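You operate a simulated robot arm through the tools that you are given. There is no shell and no other tool.

You run a simulated robot arm. Do the job below in one go: nothing can be reset, and whatever is moved stays where it is left.

JOB
Give the mango two soaks in syrup: first under the blue weight, then under the white.
Fine: press the pump lever once for each and touch nothing till the syrup has drained; return both weights; the green lamp in that fruit's row ends lit. Set down upright: blue weight, white weight.

The check looks at the end state, three seconds after you hand in, the way a careful person would. Anything else that was tipped, shoved, dropped, spilled or broken makes it a failure.

ROBOT AND FRAMES
A 6-joint arm with a fingered hand, fixed in place. Base frame: the origin is on the floor under the middle of its stand, x ahead of it, y to its left, z up. Lengths are in cm, angles in degrees, forces in N, time in s.
With the tool pointing down near the work surface it reaches from about 48 to 94 cm from the base axis. Its first joint turns from -166.0 to 166.0 degrees. Payload 5 kg.
The tool frame sits at the grasp point between the pads (the TCP): z along the fingers, y along the line on which they close. The tips reach 3.6 cm beyond it. The gripper opens to 12 cm; its body begins 4.2 cm behind the TCP. The gripper is a hand of 4 fingers: y runs from the thumb to the fingers, the wrist lies at [-1.9, -12.3, -21.1] in the tool frame.
Orientation is told as [roll, pitch, yaw] about the base's x, y, z axes, in that order, counted from this pose: with the fingers straight down and the wrist toward the robot, the tool's x, y and z point along [0, 1, 0], [1, 0, 0] and [0, 0, -1] of the base frame.

CONTROLS
- The arm moves only by the tool move_arm. Its argument "commands" is a list of rows, each a list of 6 numbers: the shift along the tool's x, y, z in units of 25 mm (1.0 is 25 mm), then the turn, a rotation vector about the tool's x, y, z in units of 8 degrees (1.0 is 8 degrees). In form: [[tx, ty, tz, wx, wy, wz], ...]. A call has 1 to 20 rows; each row shifts and turns the commanded pose from where the row before left it, along the tool's axes as they then stand. A call with a number of a shift or a turn outside -1 to 1 is refused whole. Each row takes 0.2 s and may step no farther than 5 cm and 8.6 degrees from the row before; otherwise, the whole call is refused. Where a pose cannot be reached the arm comes as near as it can. A force on the tool above 40 N (or 10 N above the force at the start of the call, whichever is more), or a blocked arm, ends the call early, and 0.2 s more pass. In this call time passes only in rows, and 0.2 s behind the last. The reply holds the time, the measured pose of the TCP, the force on the tool along the base axes, the opening and the grip force, in the units named above and with some noise, with the torque about the TCP (base axes, N m) and any sound that the robot's microphone picked up.
- Cameras (640 x 400 px; columns grow to the right, rows downward): "scene" is fixed at [4.86, -50.05, 169.21]; the picture's right is [0.46, -0.89, 0.00], its down [-0.51, -0.26, -0.82] and it looks along [0.73, 0.38, -0.57] (base axes); focal length 309 px, centre (320, 200). "wrist" rides on the gripper at [7.3, -10.1, -14.2] in the tool frame; the picture's right is [-0.79, 0.29, -0.54], its down [-0.56, -0.70, 0.44] and it looks along [-0.25, 0.65, 0.71] (tool axes); focal length 280 px, centre (320, 200). There is no depth. A picture from a camera that has moved, and an enlarged one, comes with that camera's place and axes in the base frame and with its lens.
- grab_frame(camera): a new picture of that camera. It takes no simulated time.
- slide_trunk(by): slides the trunk up (or, below 0, down) by that many cm; the arm rides with it, the base frame stays. It gives what a move gives, with no picture.
- move_fingers(index, middle, ring, thumb_bend, thumb_turn): sets how far each is bent, from 0 (flat) to 100 (curled in); at 30 the hand is open as for a grip, at 70 the pads meet at the TCP. One left out holds its place. A second passes; each finger stops where it meets its share of the squeeze, and holds until it gets a number again. It is the only way to open and close the hand. It gives what a move gives, with no picture; readings hold the bend of each and the force on the fingers (four entries, about 0 where the hand has none), thumb and palm. thumb_turn goes from beside the hand (0) to across from the fingers (100), as for a grip.
- inspect(camera, box): a new picture of the part [left, top, right, bottom] of that camera's present view, enlarged. It takes no simulated time.
- sign_off(): hands the job in; it is judged then, once.

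Places have to be worked out from the pictures, the camera data and where the tool is seen. Open the gripper and draw the arm clear of the work before you hand the job in, unless the task says otherwise.

The tools are called after "Call:" by a JSON object that holds its "name" and its "arguments". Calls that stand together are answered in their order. move_arm: Moves the arm, as the interface text tells. Its arguments: {"type":"object","properties":{"commands":{"type":"array"}},"required":["commands"]} The other tools are called the same way: slide_trunk (by) moves the trunk up or down; move_fingers (index, middle, ring, thumb_bend, thumb_turn) moves the fingers one by one; grab_frame (camera) takes a picture; inspect (camera, box) takes an enlarged picture of a part of a camera's view; sign_off () hands the job in.

At the start:

```text
time_s: 0.0
eef_pos: [68.2, 21.39, 130.52]
tcp_rot: [-0.1, 0.0, 0.1]
force: [1.0, 0.3, -0.2]
moment: [0.01, -0.02, 0.0]
gripper_width: 11.96
grip_force: 0.0
shape: jaw
bend: [30.0, 30.0, 30.0, 30.0, 98.0]
finger forces: [0.0, 0.0, 0.1, 0.1, 0.0, 0.0]
trunk travel left (down, up): [-77.5, 6.5]
```

scene: 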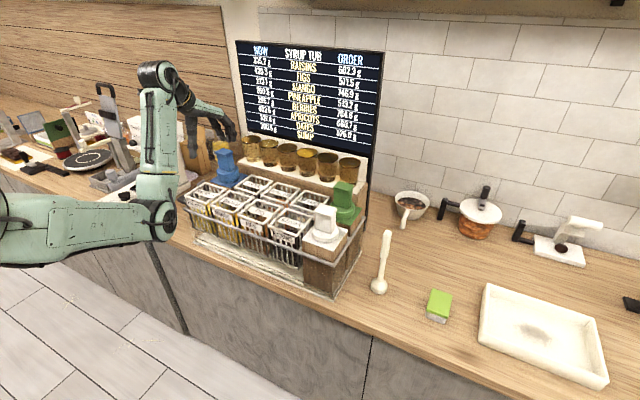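
wrist: 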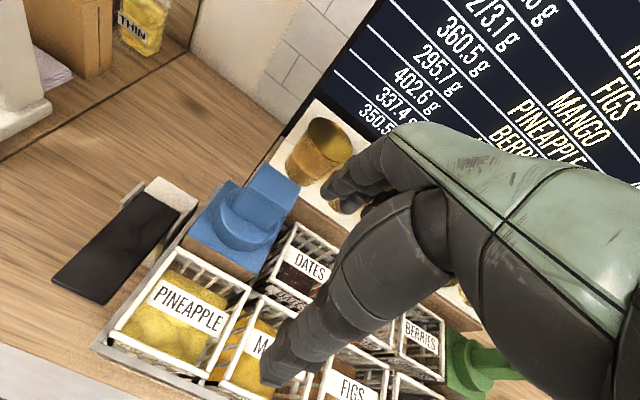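

I start by looking closely at the scene: the syrup tub with baskets, the weights (blue, white, green), the board and the pump lever.

Call:
{"name": "inspect", "arguments": {"camera": "scene", "box": [160, 120, 400, 300]}}

Call:
{"name": "inspect", "arguments": {"camera": "scene", "box": [230, 30, 390, 150]}}

Call:
{"name": "inspect", "arguments": {"camera": "scene", "box": [0, 60, 240, 210]}}

Call:
{"name": "inspect", "arguments": {"camera": "scene", "box": [360, 160, 640, 400]}}

Call:
{"name": "inspect", "arguments": {"camera": "wrist", "box": [40, 100, 440, 400]}}

```text
2.22 times, centred on (280, 210) of scene
camera zoom: at [4.86, -50.05, 169.21], right [0.46, -0.89, 0.0], down [-0.51, -0.26, -0.82], along [0.73, 0.38, -0.57], focal length 686 px, centre (409, 178)
```

zoom: 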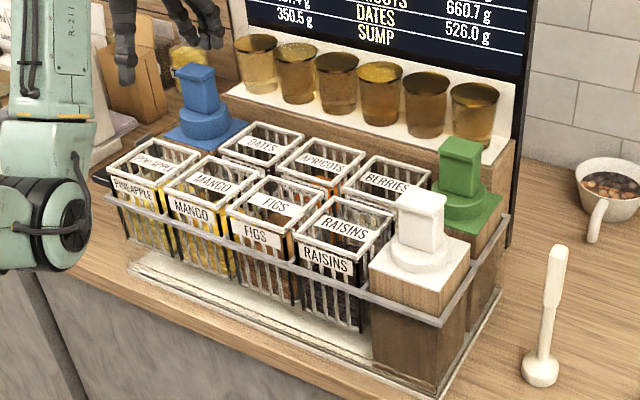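

```text
3.33 times, centred on (310, 90) of scene
camera zoom: at [4.86, -50.05, 169.21], right [0.46, -0.89, 0.0], down [-0.51, -0.26, -0.82], along [0.73, 0.38, -0.57], focal length 1028 px, centre (353, 567)
```

zoom: 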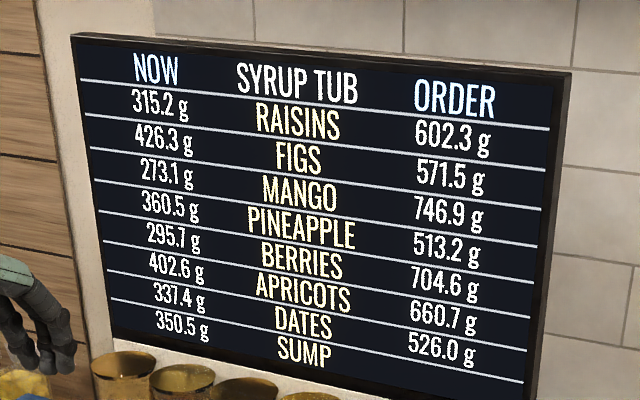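

```text
2.67 times, centred on (120, 135) of scene
camera zoom: at [4.86, -50.05, 169.21], right [0.46, -0.89, 0.0], down [-0.51, -0.26, -0.82], along [0.73, 0.38, -0.57], focal length 823 px, centre (853, 373)
```

zoom: 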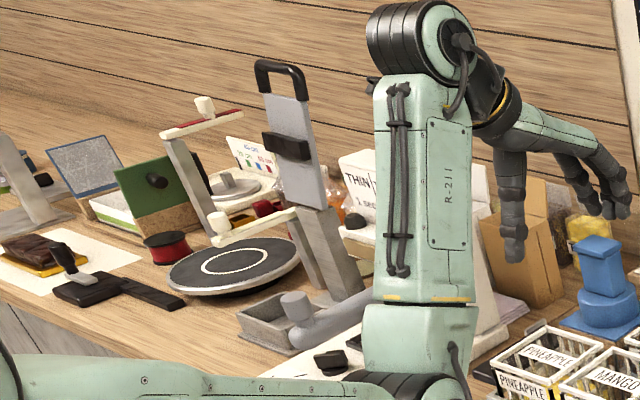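

```text
1.67 times, centred on (500, 280) of scene
camera zoom: at [4.86, -50.05, 169.21], right [0.46, -0.89, 0.0], down [-0.51, -0.26, -0.82], along [0.73, 0.38, -0.57], focal length 514 px, centre (20, 67)
```

zoom: 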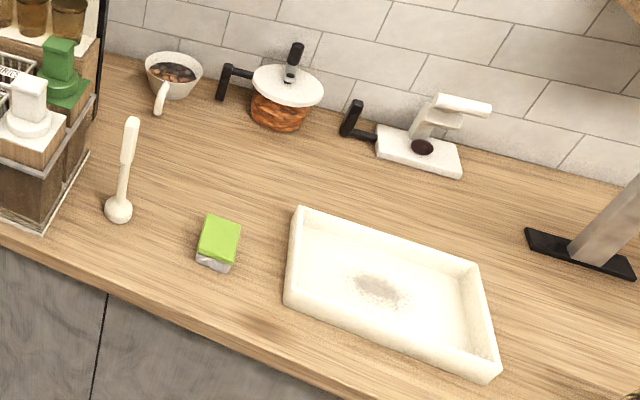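

```text
1.33 times, centred on (240, 250) of wrist
camera zoom: at [58.01, 28.7, 144.78], right [0.29, -0.79, 0.54], down [-0.7, -0.56, -0.44], along [0.65, -0.25, -0.71], focal length 374 px, centre (427, 133)
```

zoom: 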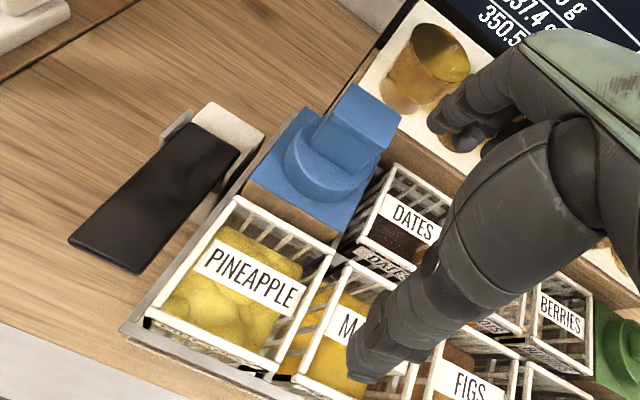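

The board reads mango 273.1 → order 746.9, and the black paddle left of the tub looks like the pump lever. I raise the trunk a little for safe room and then take a wider look.

Call:
{"name": "slide_trunk", "arguments": {"by": 6}}

```text
time_s: 1.0
eef_pos: [68.12, 21.41, 136.41]
tcp_rot: [-0.1, 0.0, 0.1]
force: [0.1, -0.4, 0.0]
moment: [-0.02, -0.02, 0.0]
gripper_width: 11.95
grip_force: 0.0
shape: jaw
bend: [30.0, 30.0, 30.0, 30.0, 98.0]
finger forces: [0.1, 0.1, 0.0, 0.0, 0.0, 0.1]
trunk travel left (down, up): [-83.5, 0.5]
```

The trunk went up 6 cm cleanly. Now I shift the hand about 12 cm to the left (+y) and 8 cm back to bring the lever, sign and blue weight into the wrist view.

Call:
{"name": "move_arm", "arguments": {"commands": [[1, -1, 0, 0, 0, 0], [1, -1, 0, 0, 0, 0], [1, -1, 0, 0, 0, 0], [1, 0, 0, 0, 0, 0], [1, 0, 0, 0, 0, 0]]}}

Call:
{"name": "grab_frame", "arguments": {"camera": "wrist"}}

Call:
{"name": "grab_frame", "arguments": {"camera": "scene"}}

```text
time_s: 2.2
eef_pos: [63.04, 34.91, 134.32]
tcp_rot: [0.0, -0.1, 0.1]
force: [0.0, 0.2, -0.3]
moment: [-0.01, 0.0, 0.04]
gripper_width: 11.97
grip_force: 0.2
shape: jaw
bend: [30.0, 30.0, 30.0, 30.0, 98.0]
finger forces: [0.1, 0.1, 0.0, 0.0, 0.1, 0.0]
out of reach, approached as far as the arm can: row 1, 2, 3
trunk travel left (down, up): [-83.5, 0.5]
```

```text
taken
camera wrist: at [52.95, 42.23, 148.59], right [0.29, -0.79, 0.54], down [-0.7, -0.56, -0.44], along [0.65, -0.25, -0.71], focal length 280 px, centre (320, 200)
```

wrist: 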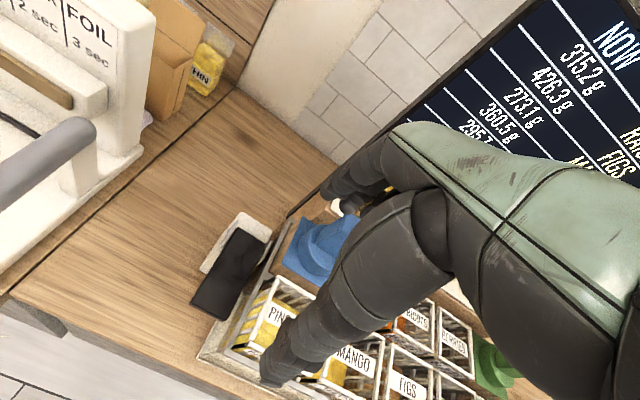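

```text
taken
```

scene: 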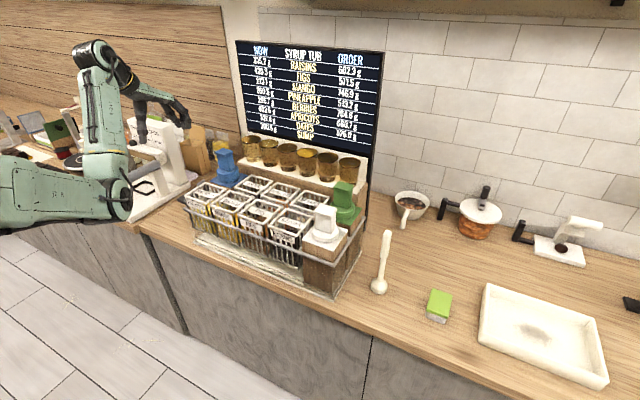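

The "THIN/FOIL" sign belongs to a sealing machine, unrelated. Let me inspect the tub and lever more closely now that the arm is away.

Call:
{"name": "inspect", "arguments": {"camera": "scene", "box": [170, 130, 310, 220]}}

Call:
{"name": "inspect", "arguments": {"camera": "scene", "box": [270, 160, 380, 300]}}

Call:
{"name": "inspect", "arguments": {"camera": "wrist", "box": [170, 190, 410, 390]}}

Call:
{"name": "inspect", "arguments": {"camera": "scene", "box": [230, 130, 370, 200]}}

```text
4.44 times, centred on (240, 175) of scene
camera zoom: at [4.86, -50.05, 169.21], right [0.46, -0.89, 0.0], down [-0.51, -0.26, -0.82], along [0.73, 0.38, -0.57], focal length 1371 px, centre (676, 311)
```

zoom: 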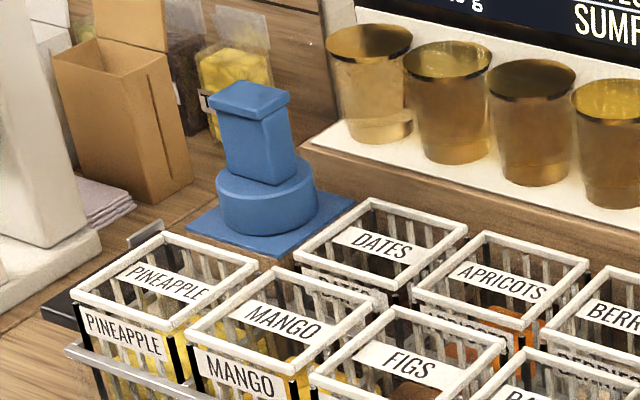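

```text
2.86 times, centred on (325, 230) of scene
camera zoom: at [4.86, -50.05, 169.21], right [0.46, -0.89, 0.0], down [-0.51, -0.26, -0.82], along [0.73, 0.38, -0.57], focal length 882 px, centre (306, 114)
```

zoom: 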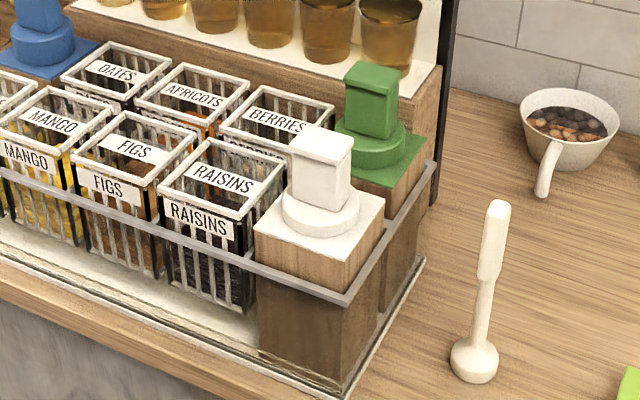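

```text
2.00 times, centred on (290, 290) of wrist
camera zoom: at [52.95, 42.23, 148.59], right [0.29, -0.79, 0.54], down [-0.7, -0.56, -0.44], along [0.65, -0.25, -0.71], focal length 561 px, centre (380, 20)
```

zoom: 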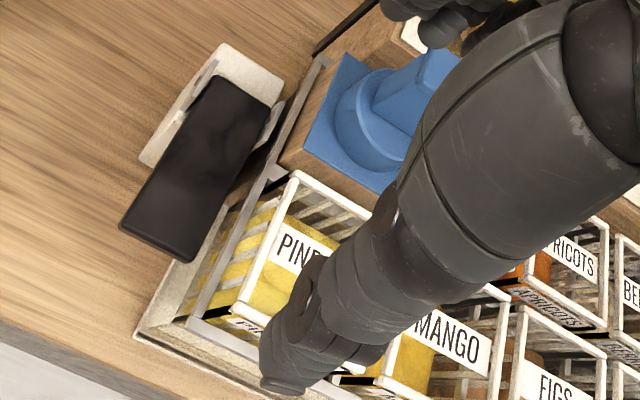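

```text
4.57 times, centred on (300, 165) of scene
camera zoom: at [4.86, -50.05, 169.21], right [0.46, -0.89, 0.0], down [-0.51, -0.26, -0.82], along [0.73, 0.38, -0.57], focal length 1410 px, centre (411, 360)
```

zoom: 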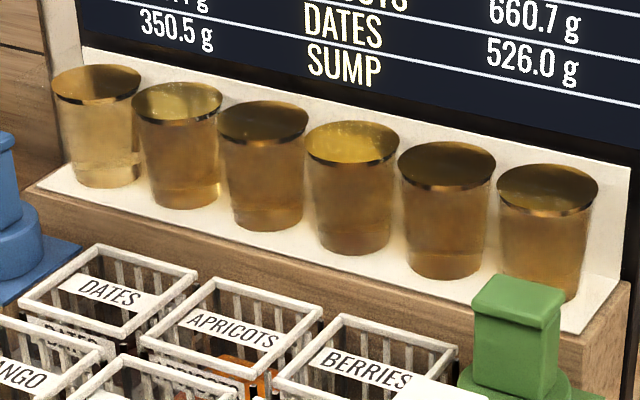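

Blue weight: plate, cylinder and square shank with a cap, top near (78, 26, 121); mango rim near (65, 14, 111). Now I zoom on the lever to find its height.

Call:
{"name": "inspect", "arguments": {"camera": "scene", "box": [165, 170, 235, 215]}}

Call:
{"name": "inspect", "arguments": {"camera": "wrist", "box": [180, 200, 300, 330]}}

```text
8.89 times, centred on (200, 192) of scene
camera zoom: at [4.86, -50.05, 169.21], right [0.46, -0.89, 0.0], down [-0.51, -0.26, -0.82], along [0.73, 0.38, -0.57], focal length 2743 px, centre (1387, 267)
```

zoom: 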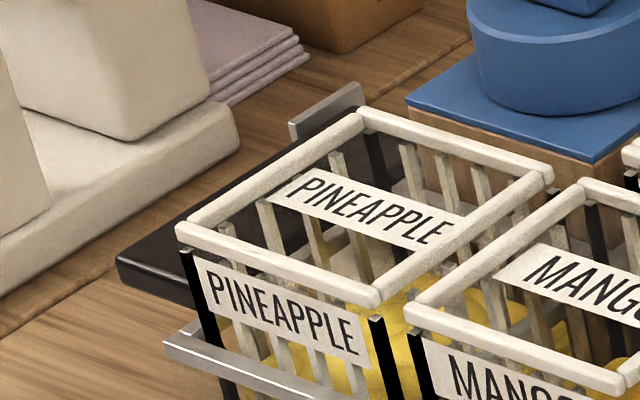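

```text
3.08 times, centred on (240, 265) of wrist
camera zoom: at [52.95, 42.23, 148.59], right [0.29, -0.79, 0.54], down [-0.7, -0.56, -0.44], along [0.65, -0.25, -0.71], focal length 863 px, centre (566, 0)
```

zoom: 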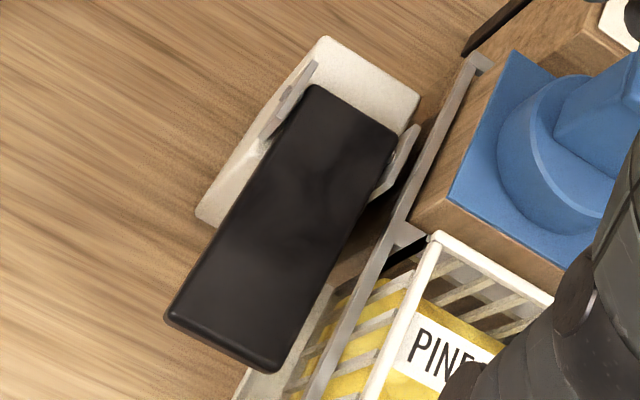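

The lever paddle spans about x 63–77, y 33.5–39 with its front edge at z ≈105.4, hinged at the back. To grip the blue weight without nearing the glasses I'll close along base y, so I move over and turn the hand yaw +90°.

Call:
{"name": "move_arm", "arguments": {"commands": [[-1, 1, 0, 0, 0, 0], [-1, 1, 0, 0, 0, 0], [-1, 1, -0.4, 0, 0, 0], [-1, 1, 0, 0, 0, 0], [0, 0, 0, 0, 0, -1], [0, 0, 0, 0, 0, -1], [0, 0, 0, 0, 0, -1], [0, 0, 0, 0, 0, -1], [0, 0, 0, 0, 0, -1], [0, 0, 0, 0, 0, -1], [0, 0, 0, 0, 0, -1], [0, 0, 0, 0, 0, -1], [0, 0, 0, 0, 0, -1], [0, 0, 0, 0, 0, -1], [0, 0, 0, 0, 0, -1], [0, 0, 0, 0, 0, -0.25]]}}

Call:
{"name": "grab_frame", "arguments": {"camera": "wrist"}}

Call:
{"name": "grab_frame", "arguments": {"camera": "scene"}}

```text
time_s: 5.6
eef_pos: [72.94, 24.84, 135.3]
tcp_rot: [0.0, 0.1, 90.2]
force: [-0.3, -0.2, 0.3]
moment: [-0.01, 0.0, 0.01]
gripper_width: 11.96
grip_force: 0.0
shape: jaw
bend: [30.0, 30.0, 30.0, 30.0, 98.0]
finger forces: [0.0, 0.0, 0.1, 0.1, 0.0, 0.0]
trunk travel left (down, up): [-83.5, 0.5]
```

```text
taken
camera wrist: at [65.72, 14.71, 149.56], right [0.79, 0.29, 0.54], down [0.56, -0.7, -0.44], along [0.25, 0.65, -0.71], focal length 280 px, centre (320, 200)
```

wrist: 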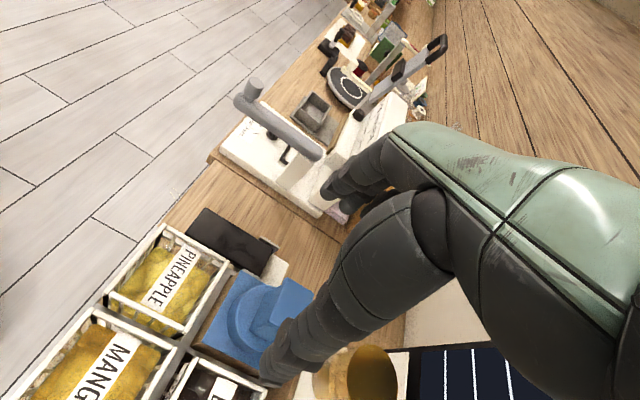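

```text
taken
```

scene: 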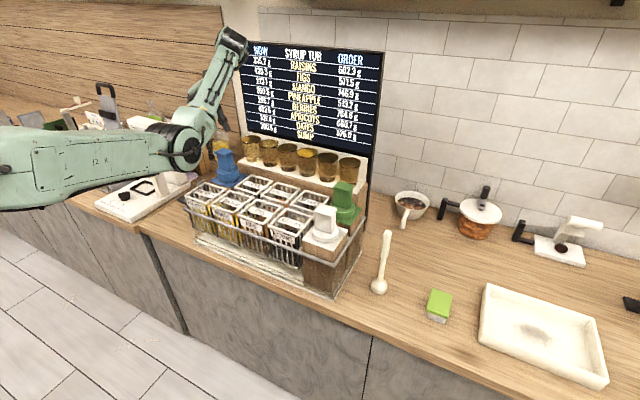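

The hand is now at yaw 90°. I zoom in to check how the forearm sits relative to the board and the hand relative to the blue weight.

Call:
{"name": "inspect", "arguments": {"camera": "scene", "box": [160, 10, 400, 210]}}

Call:
{"name": "inspect", "arguments": {"camera": "wrist", "box": [100, 180, 420, 400]}}

```text
2.00 times, centred on (280, 110) of scene
camera zoom: at [4.86, -50.05, 169.21], right [0.46, -0.89, 0.0], down [-0.51, -0.26, -0.82], along [0.73, 0.38, -0.57], focal length 617 px, centre (400, 380)
```

zoom: 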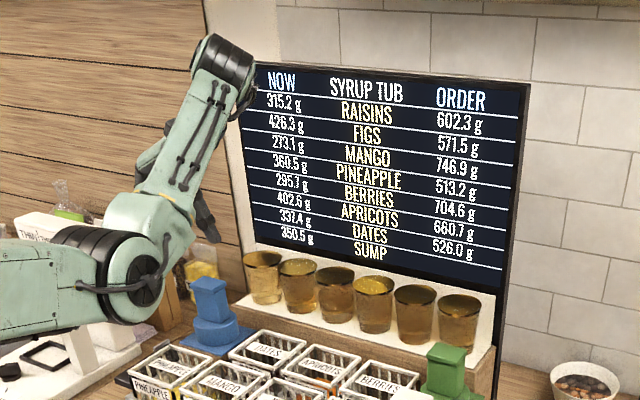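

```text
1.82 times, centred on (260, 290) of wrist
camera zoom: at [65.72, 14.71, 149.56], right [0.79, 0.29, 0.54], down [0.56, -0.7, -0.44], along [0.25, 0.65, -0.71], focal length 510 px, centre (429, 36)
```

zoom: 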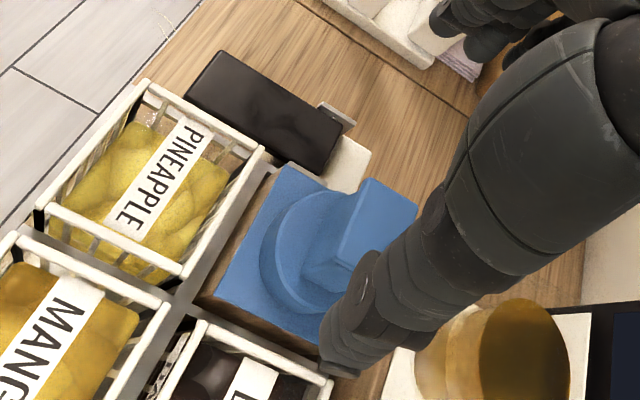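

Cross-checking both views puts the blue weight's axis at about (77.6, 25.7), cap top z ≈121, plate top ≈111. I shift the TCP above it and check before lowering.

Call:
{"name": "move_arm", "arguments": {"commands": [[-0.94, 0.18, 0, 0, 0, 0], [-0.94, 0.18, 0, 0, 0, 0], [0, 0, 0, 0, 0, 0]]}}

Call:
{"name": "inspect", "arguments": {"camera": "wrist", "box": [60, 180, 420, 400]}}

Call:
{"name": "inspect", "arguments": {"camera": "scene", "box": [160, 30, 320, 210]}}

```text
time_s: 6.4
eef_pos: [77.63, 25.83, 135.28]
tcp_rot: [-0.1, -0.1, 90.1]
force: [-0.3, 0.7, 0.2]
moment: [0.01, -0.01, -0.01]
gripper_width: 11.96
grip_force: 0.0
shape: jaw
bend: [30.0, 30.0, 30.0, 30.0, 98.0]
finger forces: [0.0, 0.0, 0.0, 0.1, 0.0, 0.1]
trunk travel left (down, up): [-83.5, 0.5]
```

```text
1.78 times, centred on (240, 290) of wrist
camera zoom: at [70.37, 15.68, 149.58], right [0.79, 0.29, 0.54], down [0.56, -0.7, -0.44], along [0.25, 0.65, -0.71], focal length 498 px, centre (462, 40)
```

zoom: 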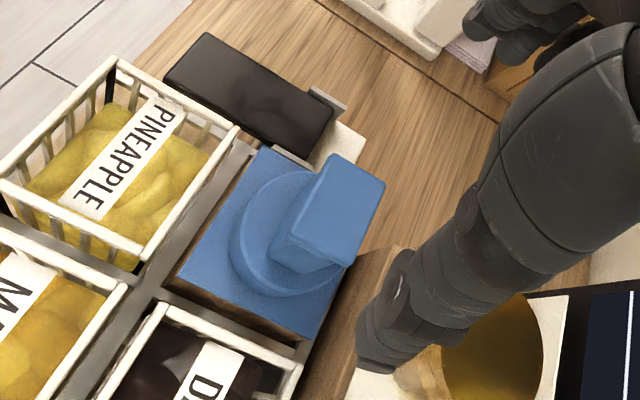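

```text
2.22 times, centred on (240, 120) of scene
camera zoom: at [4.86, -50.05, 169.21], right [0.46, -0.89, 0.0], down [-0.51, -0.26, -0.82], along [0.73, 0.38, -0.57], focal length 686 px, centre (498, 378)
```

zoom: 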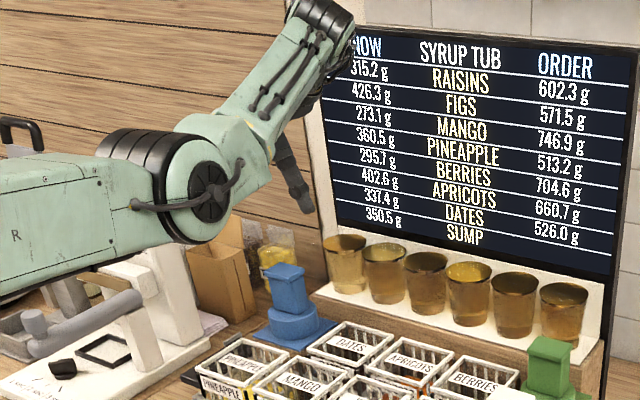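

The cap spans about x 75.6–79.4, y 23.2–28.2, so the TCP at (77.6, 25.8) is centred. I lower with the trunk in steps, first to z ≈124.

Call:
{"name": "slide_trunk", "arguments": {"by": -11.3}}

Call:
{"name": "inspect", "arguments": {"camera": "wrist", "box": [60, 180, 420, 400]}}

Call:
{"name": "inspect", "arguments": {"camera": "scene", "box": [160, 30, 320, 210]}}

```text
time_s: 7.8
eef_pos: [77.64, 25.79, 123.94]
tcp_rot: [0.0, 0.1, 90.1]
force: [-0.1, -0.8, 0.0]
moment: [0.01, 0.0, 0.01]
gripper_width: 11.96
grip_force: 0.0
shape: jaw
bend: [30.0, 30.0, 30.0, 30.0, 98.0]
finger forces: [0.0, 0.0, 0.0, 0.0, 0.1, 0.0]
trunk travel left (down, up): [-72.2, 11.8]
```

```text
1.78 times, centred on (240, 290) of wrist
camera zoom: at [70.42, 15.68, 138.26], right [0.79, 0.29, 0.54], down [0.56, -0.7, -0.44], along [0.25, 0.65, -0.71], focal length 498 px, centre (462, 40)
```

zoom: 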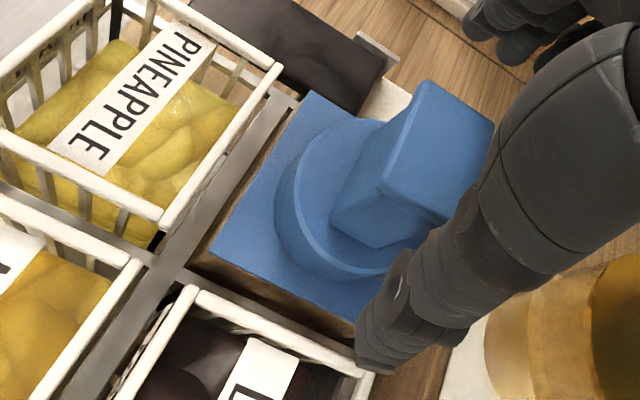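

```text
2.22 times, centred on (240, 120) of scene
camera zoom: at [4.86, -50.05, 169.21], right [0.46, -0.89, 0.0], down [-0.51, -0.26, -0.82], along [0.73, 0.38, -0.57], focal length 686 px, centre (498, 378)
```

zoom: 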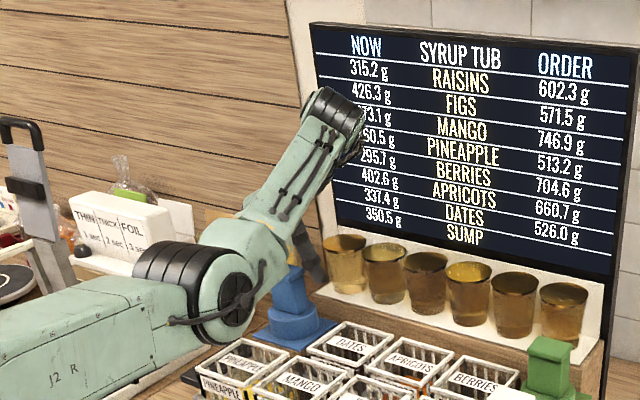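

No contact; refined cap top is about z 122. I lower another 5.2 cm so the pads sit on the shank just under the cap with the palm still above it.

Call:
{"name": "slide_trunk", "arguments": {"by": -5.2}}

Call:
{"name": "inspect", "arguments": {"camera": "wrist", "box": [100, 100, 520, 400]}}

Call:
{"name": "inspect", "arguments": {"camera": "scene", "box": [180, 80, 300, 210]}}

```text
time_s: 8.8
eef_pos: [77.66, 25.77, 118.76]
tcp_rot: [0.1, -0.1, 90.2]
force: [0.2, -0.1, -0.3]
moment: [-0.02, 0.03, 0.03]
gripper_width: 11.96
grip_force: 0.0
shape: jaw
bend: [30.0, 30.0, 30.0, 30.0, 98.0]
finger forces: [0.1, 0.1, 0.1, 0.0, 0.1, 0.1]
trunk travel left (down, up): [-67.0, 17.0]
```

```text
1.33 times, centred on (310, 250) of wrist
camera zoom: at [70.41, 15.68, 133.07], right [0.79, 0.29, 0.54], down [0.56, -0.7, -0.44], along [0.25, 0.65, -0.71], focal length 374 px, centre (333, 133)
```

zoom: 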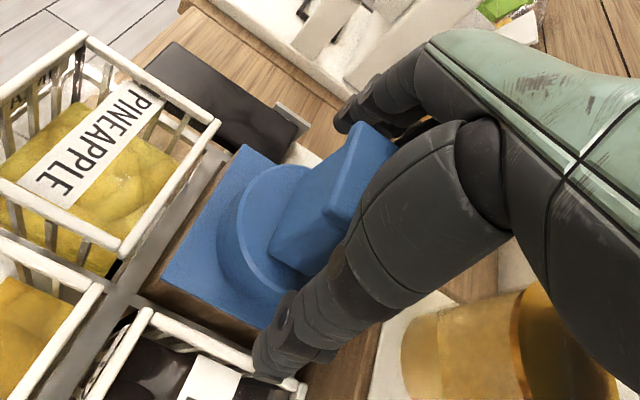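

```text
3.08 times, centred on (240, 145) of scene
camera zoom: at [4.86, -50.05, 169.21], right [0.46, -0.89, 0.0], down [-0.51, -0.26, -0.82], along [0.73, 0.38, -0.57], focal length 949 px, centre (566, 369)
```

zoom: 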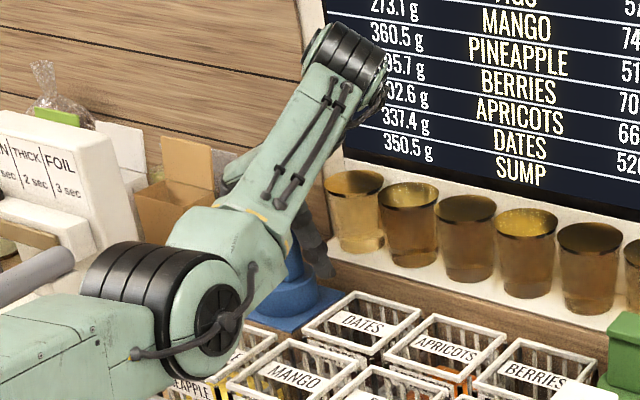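

The hand straddles the handle with no contact forces. I close the fingers and thumb to grip the shank.

Call:
{"name": "move_fingers", "arguments": {"index": 46, "middle": 46, "ring": 46, "thumb_bend": 46}}

Call:
{"name": "inspect", "arguments": {"camera": "wrist", "box": [100, 100, 520, 400]}}

```text
time_s: 9.8
eef_pos: [77.75, 25.64, 118.82]
tcp_rot: [0.0, 0.0, 90.2]
force: [-0.2, 0.2, -0.7]
moment: [0.01, -0.02, 0.02]
gripper_width: 7.7
grip_force: 0.0
shape: fingers
bend: [46.0, 46.0, 46.0, 46.0, 98.0]
finger forces: [0.0, 0.0, 0.1, 0.0, 0.0, 0.0]
trunk travel left (down, up): [-67.0, 17.0]
```

```text
1.33 times, centred on (310, 250) of wrist
camera zoom: at [70.43, 15.68, 133.05], right [0.79, 0.29, 0.54], down [0.56, -0.7, -0.44], along [0.25, 0.65, -0.71], focal length 374 px, centre (333, 133)
```

zoom: 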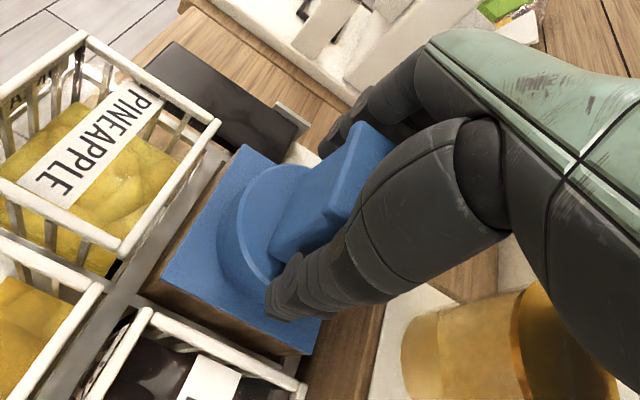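

The opening is 7.7 cm with the shank still free between pads. I close on to 70 so each finger stops at its squeeze share.

Call:
{"name": "move_fingers", "arguments": {"index": 70, "middle": 70, "ring": 70, "thumb_bend": 70}}

Call:
{"name": "inspect", "arguments": {"camera": "wrist", "box": [100, 100, 520, 400]}}

```text
time_s: 10.8
eef_pos: [77.72, 25.74, 118.77]
tcp_rot: [0.0, 0.0, 90.1]
force: [-0.7, 0.7, 0.9]
moment: [0.42, -0.23, 0.0]
gripper_width: 5.05
grip_force: 21.2
shape: fingers
bend: [57.0, 60.0, 70.0, 57.0, 96.0]
finger forces: [11.4, 10.1, 0.0, 0.1, 21.9, 0.0]
trunk travel left (down, up): [-67.0, 17.0]
```

```text
1.33 times, centred on (310, 250) of wrist
camera zoom: at [70.43, 15.69, 133.04], right [0.79, 0.29, 0.54], down [0.56, -0.7, -0.44], along [0.25, 0.65, -0.71], focal length 374 px, centre (333, 133)
```

zoom: 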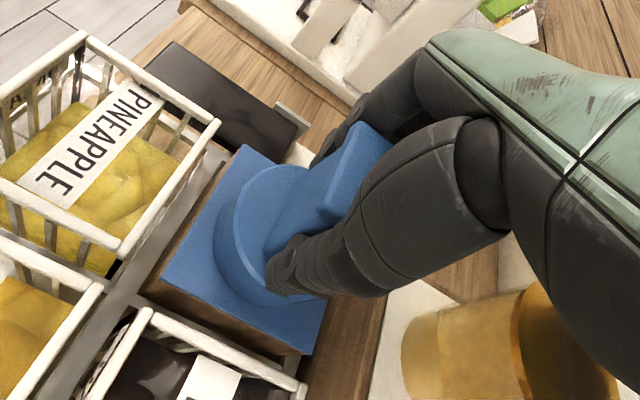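

Index and middle oppose the thumb with about 21 N total; the ring finger passes beside the shank. I lift 1 cm as a test and read the load.

Call:
{"name": "slide_trunk", "arguments": {"by": 1}}

Call:
{"name": "inspect", "arguments": {"camera": "wrist", "box": [100, 100, 520, 400]}}

```text
time_s: 11.3
eef_pos: [77.71, 25.65, 119.49]
tcp_rot: [0.2, 0.1, 90.1]
force: [-0.4, -0.5, -13.5]
moment: [0.09, -0.06, -0.03]
gripper_width: 5.08
grip_force: 19.4
shape: fingers
bend: [57.0, 60.0, 70.0, 57.0, 96.0]
finger forces: [10.9, 8.2, 0.0, 0.0, 19.4, 0.0]
trunk travel left (down, up): [-68.0, 16.0]
```

```text
1.33 times, centred on (310, 250) of wrist
camera zoom: at [70.55, 15.69, 133.86], right [0.79, 0.29, 0.54], down [0.56, -0.7, -0.44], along [0.25, 0.65, -0.72], focal length 374 px, centre (333, 133)
```

zoom: 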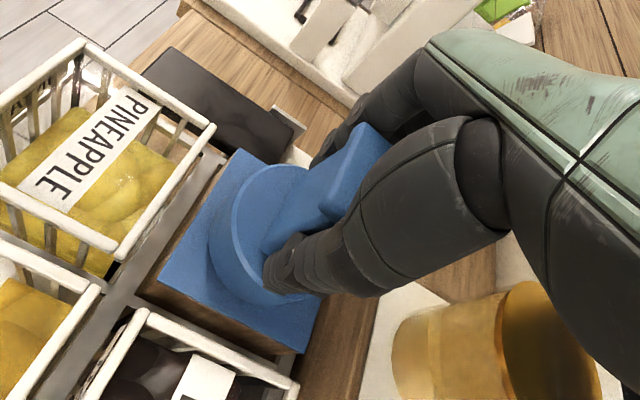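

The weight (about 13.5 N) came up with the hand. I lift 6 cm more and check that it isn't slipping.

Call:
{"name": "slide_trunk", "arguments": {"by": 6}}

Call:
{"name": "inspect", "arguments": {"camera": "wrist", "box": [100, 100, 520, 400]}}

Call:
{"name": "grab_frame", "arguments": {"camera": "scene"}}

```text
time_s: 12.3
eef_pos: [78.01, 25.76, 125.52]
tcp_rot: [0.1, 0.1, 90.1]
force: [0.0, -0.9, -13.1]
moment: [0.04, -0.11, 0.02]
gripper_width: 5.05
grip_force: 19.3
shape: fingers
bend: [57.0, 60.0, 70.0, 57.0, 96.0]
finger forces: [10.8, 8.3, 0.0, 0.1, 19.4, 0.0]
trunk travel left (down, up): [-74.0, 10.0]
```

```text
1.33 times, centred on (310, 250) of wrist
camera zoom: at [70.66, 15.76, 139.87], right [0.79, 0.29, 0.54], down [0.56, -0.7, -0.44], along [0.25, 0.65, -0.72], focal length 374 px, centre (333, 133)
```

zoom: 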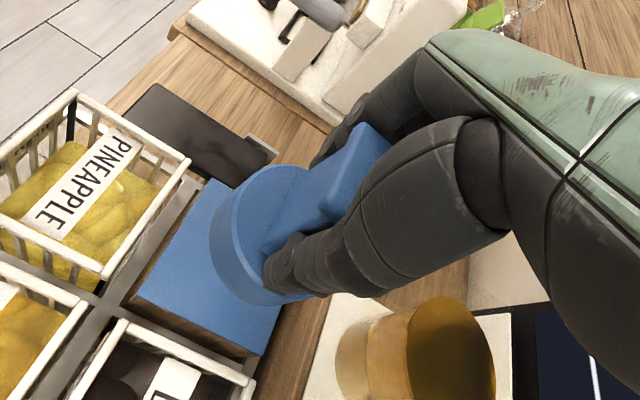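

```text
taken
```

scene: 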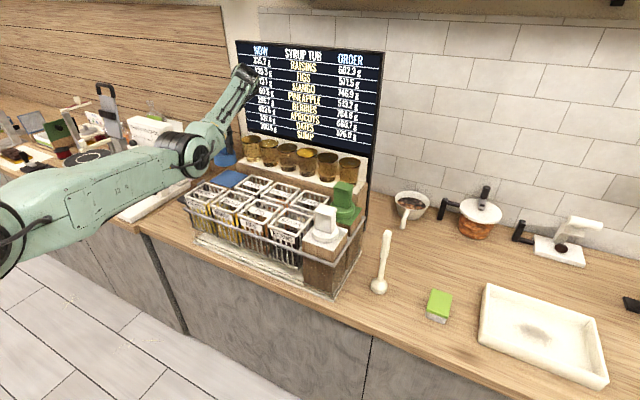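

The blue square stayed behind: it is a painted pad on the block, and the weight itself is the cylinder with the handle (13.5 N), held without slip. I carry it at this height to above the mango basket, around (65.2, 14.3).

Call:
{"name": "move_arm", "arguments": {"commands": [[0.64, -0.575, 0, 0, 0, 0], [0.64, -0.575, 0, 0, 0, 0], [0.64, -0.575, 0, 0, 0, 0], [0.64, -0.575, 0, 0, 0, 0], [0.64, -0.575, 0, 0, 0, 0], [0.64, -0.575, 0, 0, 0, 0], [0.64, -0.575, 0, 0, 0, 0], [0.64, -0.575, 0, 0, 0, 0], [0, 0, 0, 0, 0, 0]]}}

Call:
{"name": "grab_frame", "arguments": {"camera": "wrist"}}

Call:
{"name": "inspect", "arguments": {"camera": "scene", "box": [140, 60, 380, 240]}}

```text
time_s: 14.3
eef_pos: [71.89, 17.56, 122.08]
tcp_rot: [0.0, 0.0, 89.9]
force: [0.1, 0.9, -14.2]
moment: [0.06, -0.08, 0.01]
gripper_width: 5.07
grip_force: 19.1
shape: fingers
bend: [57.0, 61.0, 70.0, 57.0, 96.0]
finger forces: [10.7, 8.5, 0.0, 0.1, 19.3, 0.0]
out of reach, approached as far as the arm can: row 4, 5, 6, 7, 8
trunk travel left (down, up): [-74.0, 10.0]
```

```text
taken
camera wrist: at [64.54, 7.48, 136.31], right [0.79, 0.29, 0.54], down [0.56, -0.7, -0.44], along [0.25, 0.65, -0.71], focal length 280 px, centre (320, 200)
```

wrist: 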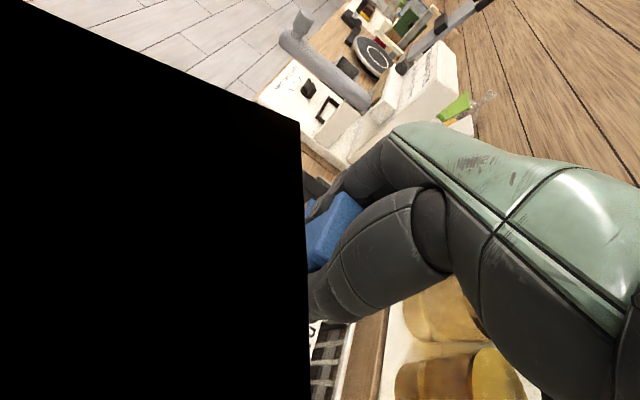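

```text
2.22 times, centred on (260, 150) of scene
camera zoom: at [4.86, -50.05, 169.21], right [0.46, -0.89, 0.0], down [-0.51, -0.26, -0.82], along [0.73, 0.38, -0.57], focal length 686 px, centre (453, 311)
```

zoom: 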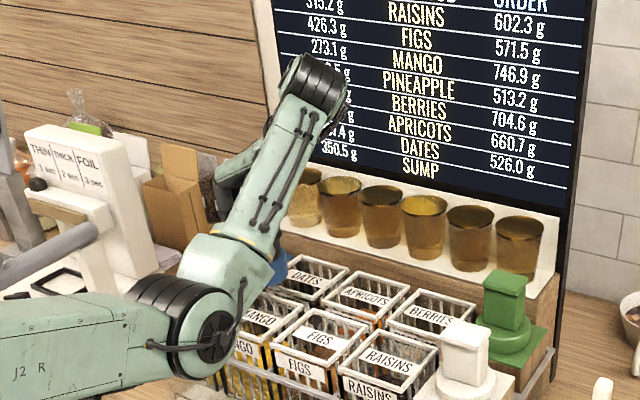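

The arm could not reach the mango with this fold: the wrist camera sits against the forearm, so the elbow is too folded. I raise the trunk 10 cm and then bring the arm down the same amount, which opens the wrist angle while the weight stays clear of everything.

Call:
{"name": "slide_trunk", "arguments": {"by": 9.8}}

Call:
{"name": "move_arm", "arguments": {"commands": [[-0.2, 0.2, 0.5, 0, 0, 0], [0, 0, 0.5, 0, 0, 0], [0, 0, 0.5, 0, 0, 0], [0, 0, 0.5, 0, 0, 0], [0, 0, 0.5, 0, 0, 0], [0, 0, 0.5, 0, 0, 0], [0, 0, 0, 0, 0, 0]]}}

Call:
{"name": "grab_frame", "arguments": {"camera": "wrist"}}

Call:
{"name": "grab_frame", "arguments": {"camera": "scene"}}

```text
time_s: 15.7
eef_pos: [71.95, 17.58, 131.73]
tcp_rot: [-0.1, -0.1, 90.0]
force: [0.5, -0.3, -14.0]
moment: [0.05, -0.04, -0.01]
gripper_width: 5.02
grip_force: 19.9
shape: fingers
bend: [57.0, 61.0, 70.0, 57.0, 96.0]
finger forces: [10.8, 8.4, 0.0, 0.0, 19.3, 0.0]
trunk travel left (down, up): [-83.8, 0.2]
```

```text
time_s: 17.3
eef_pos: [72.25, 18.01, 124.26]
tcp_rot: [0.0, -0.1, 90.1]
force: [-0.1, -0.1, -13.5]
moment: [0.04, -0.09, -0.03]
gripper_width: 5.06
grip_force: 19.3
shape: fingers
bend: [57.0, 61.0, 70.0, 57.0, 96.0]
finger forces: [10.8, 8.4, 0.0, 0.0, 19.1, 0.1]
trunk travel left (down, up): [-83.8, 0.2]
```

```text
taken
camera wrist: at [65.02, 7.99, 138.54], right [0.79, 0.29, 0.54], down [0.56, -0.7, -0.44], along [0.25, 0.65, -0.71], focal length 280 px, centre (320, 200)
```

wrist: 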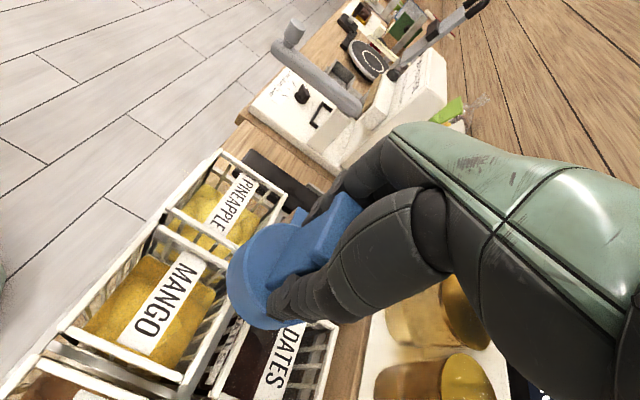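

```text
taken
```

scene: 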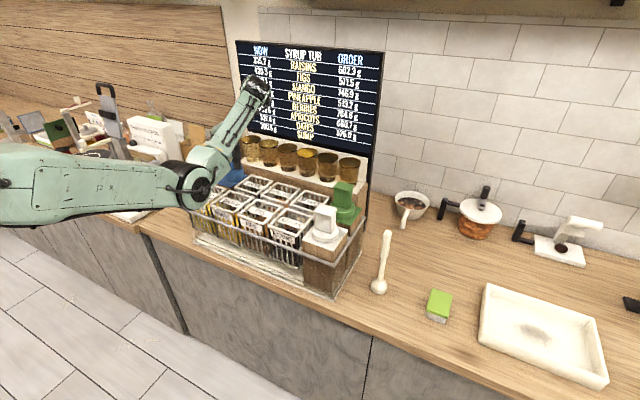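

The view is clear again and the weight is steady. I zoom in to fix the mango basket's rim and the weight's underside.

Call:
{"name": "inspect", "arguments": {"camera": "wrist", "box": [40, 140, 360, 400]}}

Call:
{"name": "inspect", "arguments": {"camera": "scene", "box": [170, 140, 330, 260]}}

```text
1.54 times, centred on (200, 270) of wrist
camera zoom: at [65.02, 7.99, 138.54], right [0.79, 0.29, 0.54], down [0.56, -0.7, -0.44], along [0.25, 0.65, -0.71], focal length 431 px, centre (505, 92)
```

zoom: 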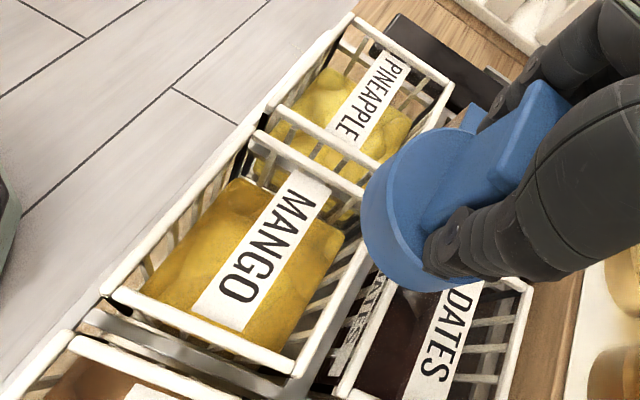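

```text
3.33 times, centred on (250, 200) of scene
camera zoom: at [4.86, -50.05, 169.21], right [0.46, -0.89, 0.0], down [-0.51, -0.26, -0.82], along [0.73, 0.38, -0.57], focal length 1028 px, centre (553, 200)
```

zoom: 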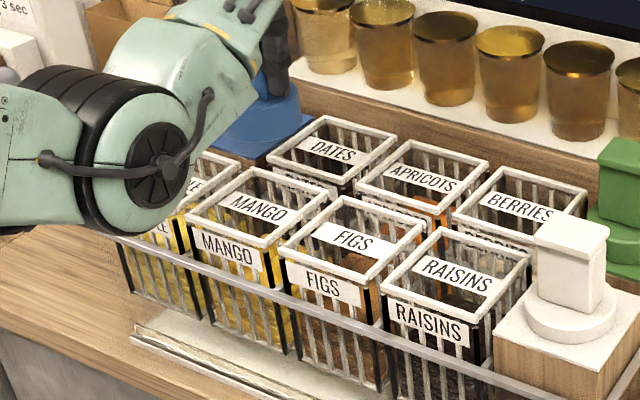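

Mango rim measures x 60.8–69.9, y 9.1–18.9, so its centre is about (65.3, 14.0) at z ≈111. I move toward it at constant height in small steps.

Call:
{"name": "move_arm", "arguments": {"commands": [[0.55, -0.32, 0, 0, 0, 0], [0.55, -0.32, 0, 0, 0, 0], [0.55, -0.32, 0, 0, 0, 0], [0, 0, 0, 0, 0, 0]]}}

```text
time_s: 18.3
eef_pos: [68.15, 15.82, 124.28]
tcp_rot: [-0.1, 0.1, 90.0]
force: [-0.2, 0.0, -13.5]
moment: [0.08, -0.07, 0.02]
gripper_width: 5.05
grip_force: 18.8
shape: fingers
bend: [57.0, 61.0, 70.0, 57.0, 95.0]
finger forces: [10.6, 8.6, 0.0, 0.0, 19.2, 0.0]
trunk travel left (down, up): [-83.8, 0.2]
```

Reachable now. I finish the shift to above the mango centre, easing down 1 cm.

Call:
{"name": "move_arm", "arguments": {"commands": [[0.4, -0.24, 0.13, 0, 0, 0], [0.4, -0.24, 0.13, 0, 0, 0], [0.3, -0.24, 0.13, 0, 0, 0], [0, 0, 0, 0, 0, 0]]}}

Call:
{"name": "inspect", "arguments": {"camera": "wrist", "box": [40, 140, 400, 400]}}

Call:
{"name": "inspect", "arguments": {"camera": "scene", "box": [150, 90, 310, 240]}}

```text
time_s: 19.3
eef_pos: [66.37, 14.34, 122.45]
tcp_rot: [-0.1, -0.2, 89.9]
force: [-0.5, 1.3, -13.4]
moment: [0.05, -0.1, -0.02]
gripper_width: 5.07
grip_force: 18.7
shape: fingers
bend: [57.0, 61.0, 70.0, 57.0, 95.0]
finger forces: [10.6, 8.6, 0.0, 0.0, 18.9, 0.0]
out of reach, approached as far as the arm can: row 2, 3
trunk travel left (down, up): [-83.8, 0.2]
```

```text
1.54 times, centred on (220, 270) of wrist
camera zoom: at [59.0, 4.27, 136.73], right [0.79, 0.29, 0.55], down [0.56, -0.7, -0.44], along [0.25, 0.66, -0.71], focal length 431 px, centre (474, 92)
```

zoom: 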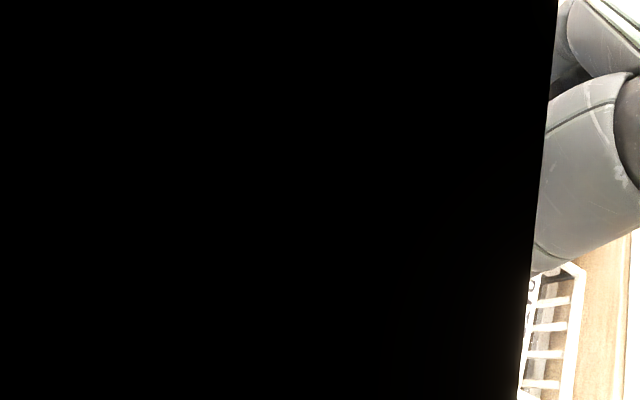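

```text
2.67 times, centred on (230, 165) of scene
camera zoom: at [4.86, -50.05, 169.21], right [0.46, -0.89, 0.0], down [-0.51, -0.26, -0.82], along [0.73, 0.38, -0.57], focal length 823 px, centre (560, 293)
```

zoom: 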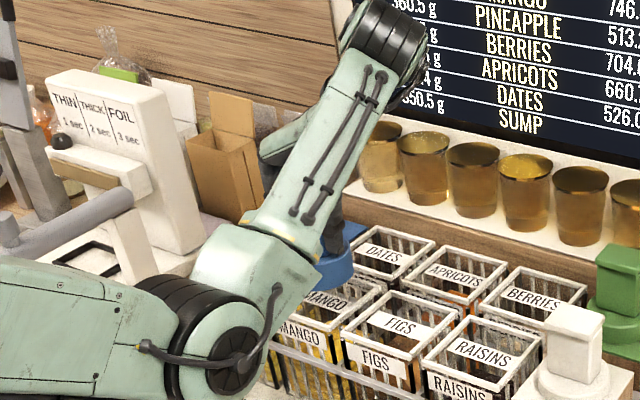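

Still blocked by a wrist limit 1 cm short at this yaw. The weight is round, so I back off slightly and turn the hand to about yaw 42° while holding it above the baskets; the arm has more room that way.

Call:
{"name": "move_arm", "arguments": {"commands": [[-0.6, 0.2, -0.4, 0, 0, 0], [-0.4, 0, -0.3, 0, 0, 0], [0, 0, 0, 0, 0, 0.8], [0, 0, 0, 0, 0, 0.8], [0, 0, 0, 0, 0, 0.8], [0, 0, 0, 0, 0, 0.8], [0, 0, 0, 0, 0, 0.8], [0, 0, 0, 0, 0, 0.8], [0, 0, 0, 0, 0, 0.8], [0, 0, 0, 0, 0, 0.4], [0, 0, 0, 0, 0, 0]]}}

Call:
{"name": "grab_frame", "arguments": {"camera": "wrist"}}

Call:
{"name": "inspect", "arguments": {"camera": "scene", "box": [150, 90, 310, 240]}}

```text
time_s: 21.7
eef_pos: [68.89, 14.87, 124.29]
tcp_rot: [0.1, 0.0, 42.0]
force: [1.0, 0.1, -13.3]
moment: [-0.02, -0.09, -0.03]
gripper_width: 5.07
grip_force: 19.1
shape: fingers
bend: [57.0, 61.0, 70.0, 57.0, 95.0]
finger forces: [10.4, 8.5, 0.0, 0.0, 18.7, 0.0]
trunk travel left (down, up): [-83.8, 0.2]
```

```text
taken
camera wrist: at [56.44, 13.51, 138.6], right [0.74, -0.39, 0.54], down [-0.15, -0.88, -0.44], along [0.65, 0.25, -0.71], focal length 280 px, centre (320, 200)
```

wrist: 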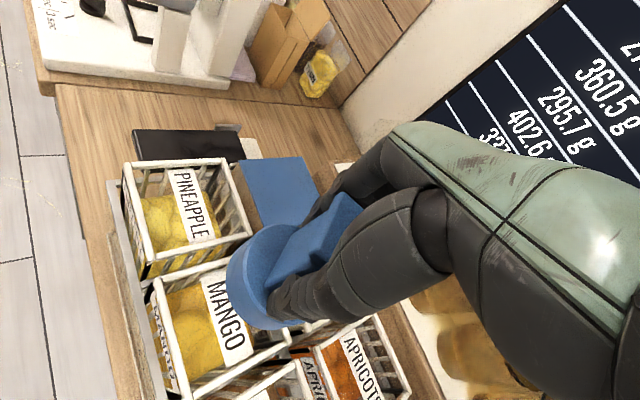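

```text
2.67 times, centred on (230, 165) of scene
camera zoom: at [4.86, -50.05, 169.21], right [0.46, -0.89, 0.0], down [-0.51, -0.26, -0.82], along [0.73, 0.38, -0.57], focal length 823 px, centre (560, 293)
```

zoom: 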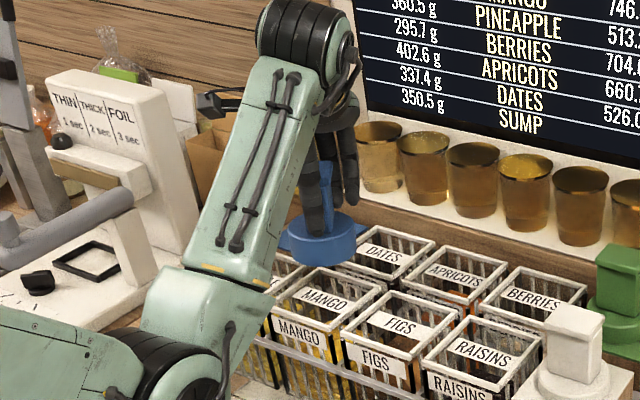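

Much better: the arm is well posed and the weight hangs level. I now shift to the mango centre (65.4, 14.0) at this height.

Call:
{"name": "move_arm", "arguments": {"commands": [[0.227, -0.424, 0, 0, 0, 0], [0.227, -0.424, 0, 0, 0, 0], [0.227, -0.424, 0, 0, 0, 0], [0, 0, 0, 0, 0, 0]]}}

Call:
{"name": "inspect", "arguments": {"camera": "wrist", "box": [40, 120, 400, 400]}}

Call:
{"name": "inspect", "arguments": {"camera": "scene", "box": [170, 120, 310, 240]}}

```text
time_s: 22.7
eef_pos: [65.36, 14.12, 124.16]
tcp_rot: [0.0, 0.0, 42.1]
force: [0.8, 0.2, -13.7]
moment: [-0.02, -0.07, 0.02]
gripper_width: 5.05
grip_force: 19.2
shape: fingers
bend: [57.0, 61.0, 70.0, 57.0, 95.0]
finger forces: [10.6, 8.6, 0.1, 0.0, 18.8, 0.1]
trunk travel left (down, up): [-83.8, 0.2]
```

```text
1.43 times, centred on (220, 260) of wrist
camera zoom: at [52.91, 12.76, 138.56], right [0.74, -0.39, 0.54], down [-0.15, -0.88, -0.44], along [0.65, 0.25, -0.71], focal length 401 px, centre (463, 114)
```

zoom: 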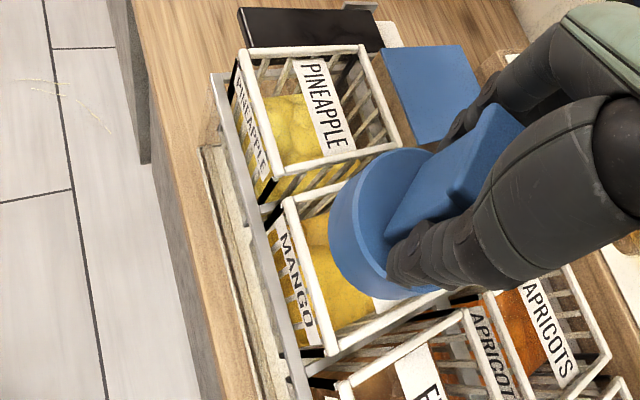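

```text
3.33 times, centred on (240, 180) of scene
camera zoom: at [4.86, -50.05, 169.21], right [0.46, -0.89, 0.0], down [-0.51, -0.26, -0.82], along [0.73, 0.38, -0.57], focal length 1028 px, centre (587, 267)
```

zoom: 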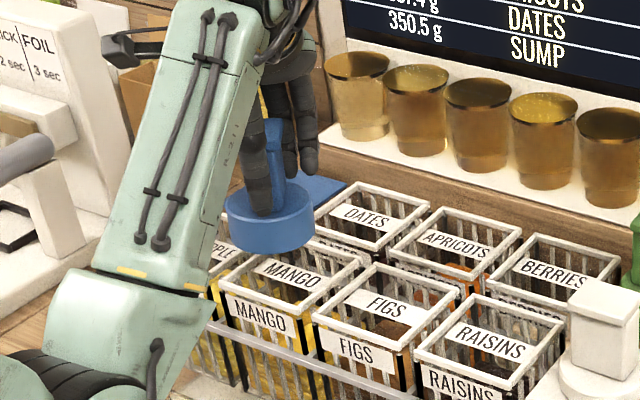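

No slip in the hand, but I want to confirm the weight is centred over the basket and level; I zoom in tighter.

Call:
{"name": "inspect", "arguments": {"camera": "scene", "box": [205, 140, 275, 220]}}

Call:
{"name": "inspect", "arguments": {"camera": "wrist", "box": [130, 180, 380, 370]}}

```text
5.00 times, centred on (240, 180) of scene
camera zoom: at [4.86, -50.05, 169.21], right [0.46, -0.89, 0.0], down [-0.51, -0.26, -0.82], along [0.73, 0.38, -0.57], focal length 1543 px, centre (720, 300)
```

zoom: 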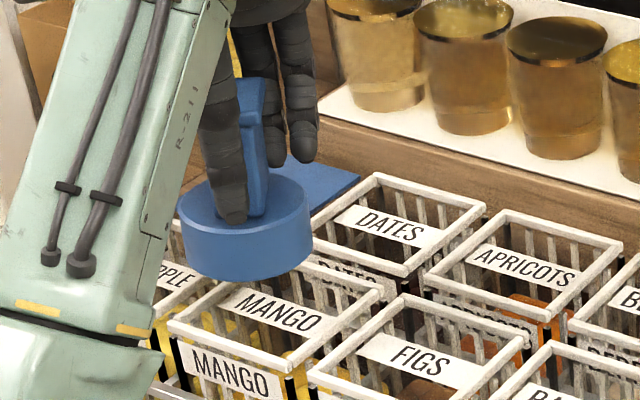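

```text
2.11 times, centred on (255, 275) of wrist
camera zoom: at [52.91, 12.76, 138.56], right [0.74, -0.39, 0.54], down [-0.15, -0.88, -0.44], along [0.65, 0.25, -0.71], focal length 590 px, centre (457, 42)
```

zoom: 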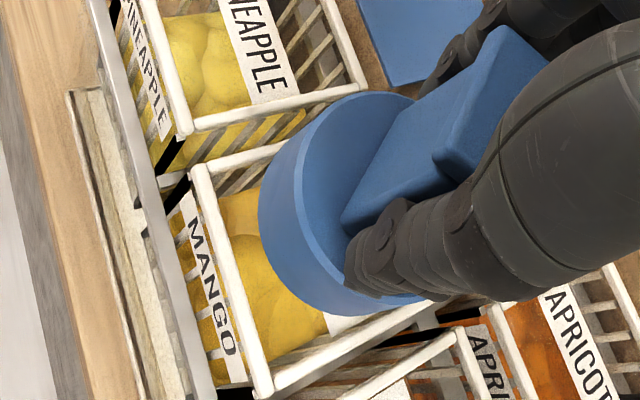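

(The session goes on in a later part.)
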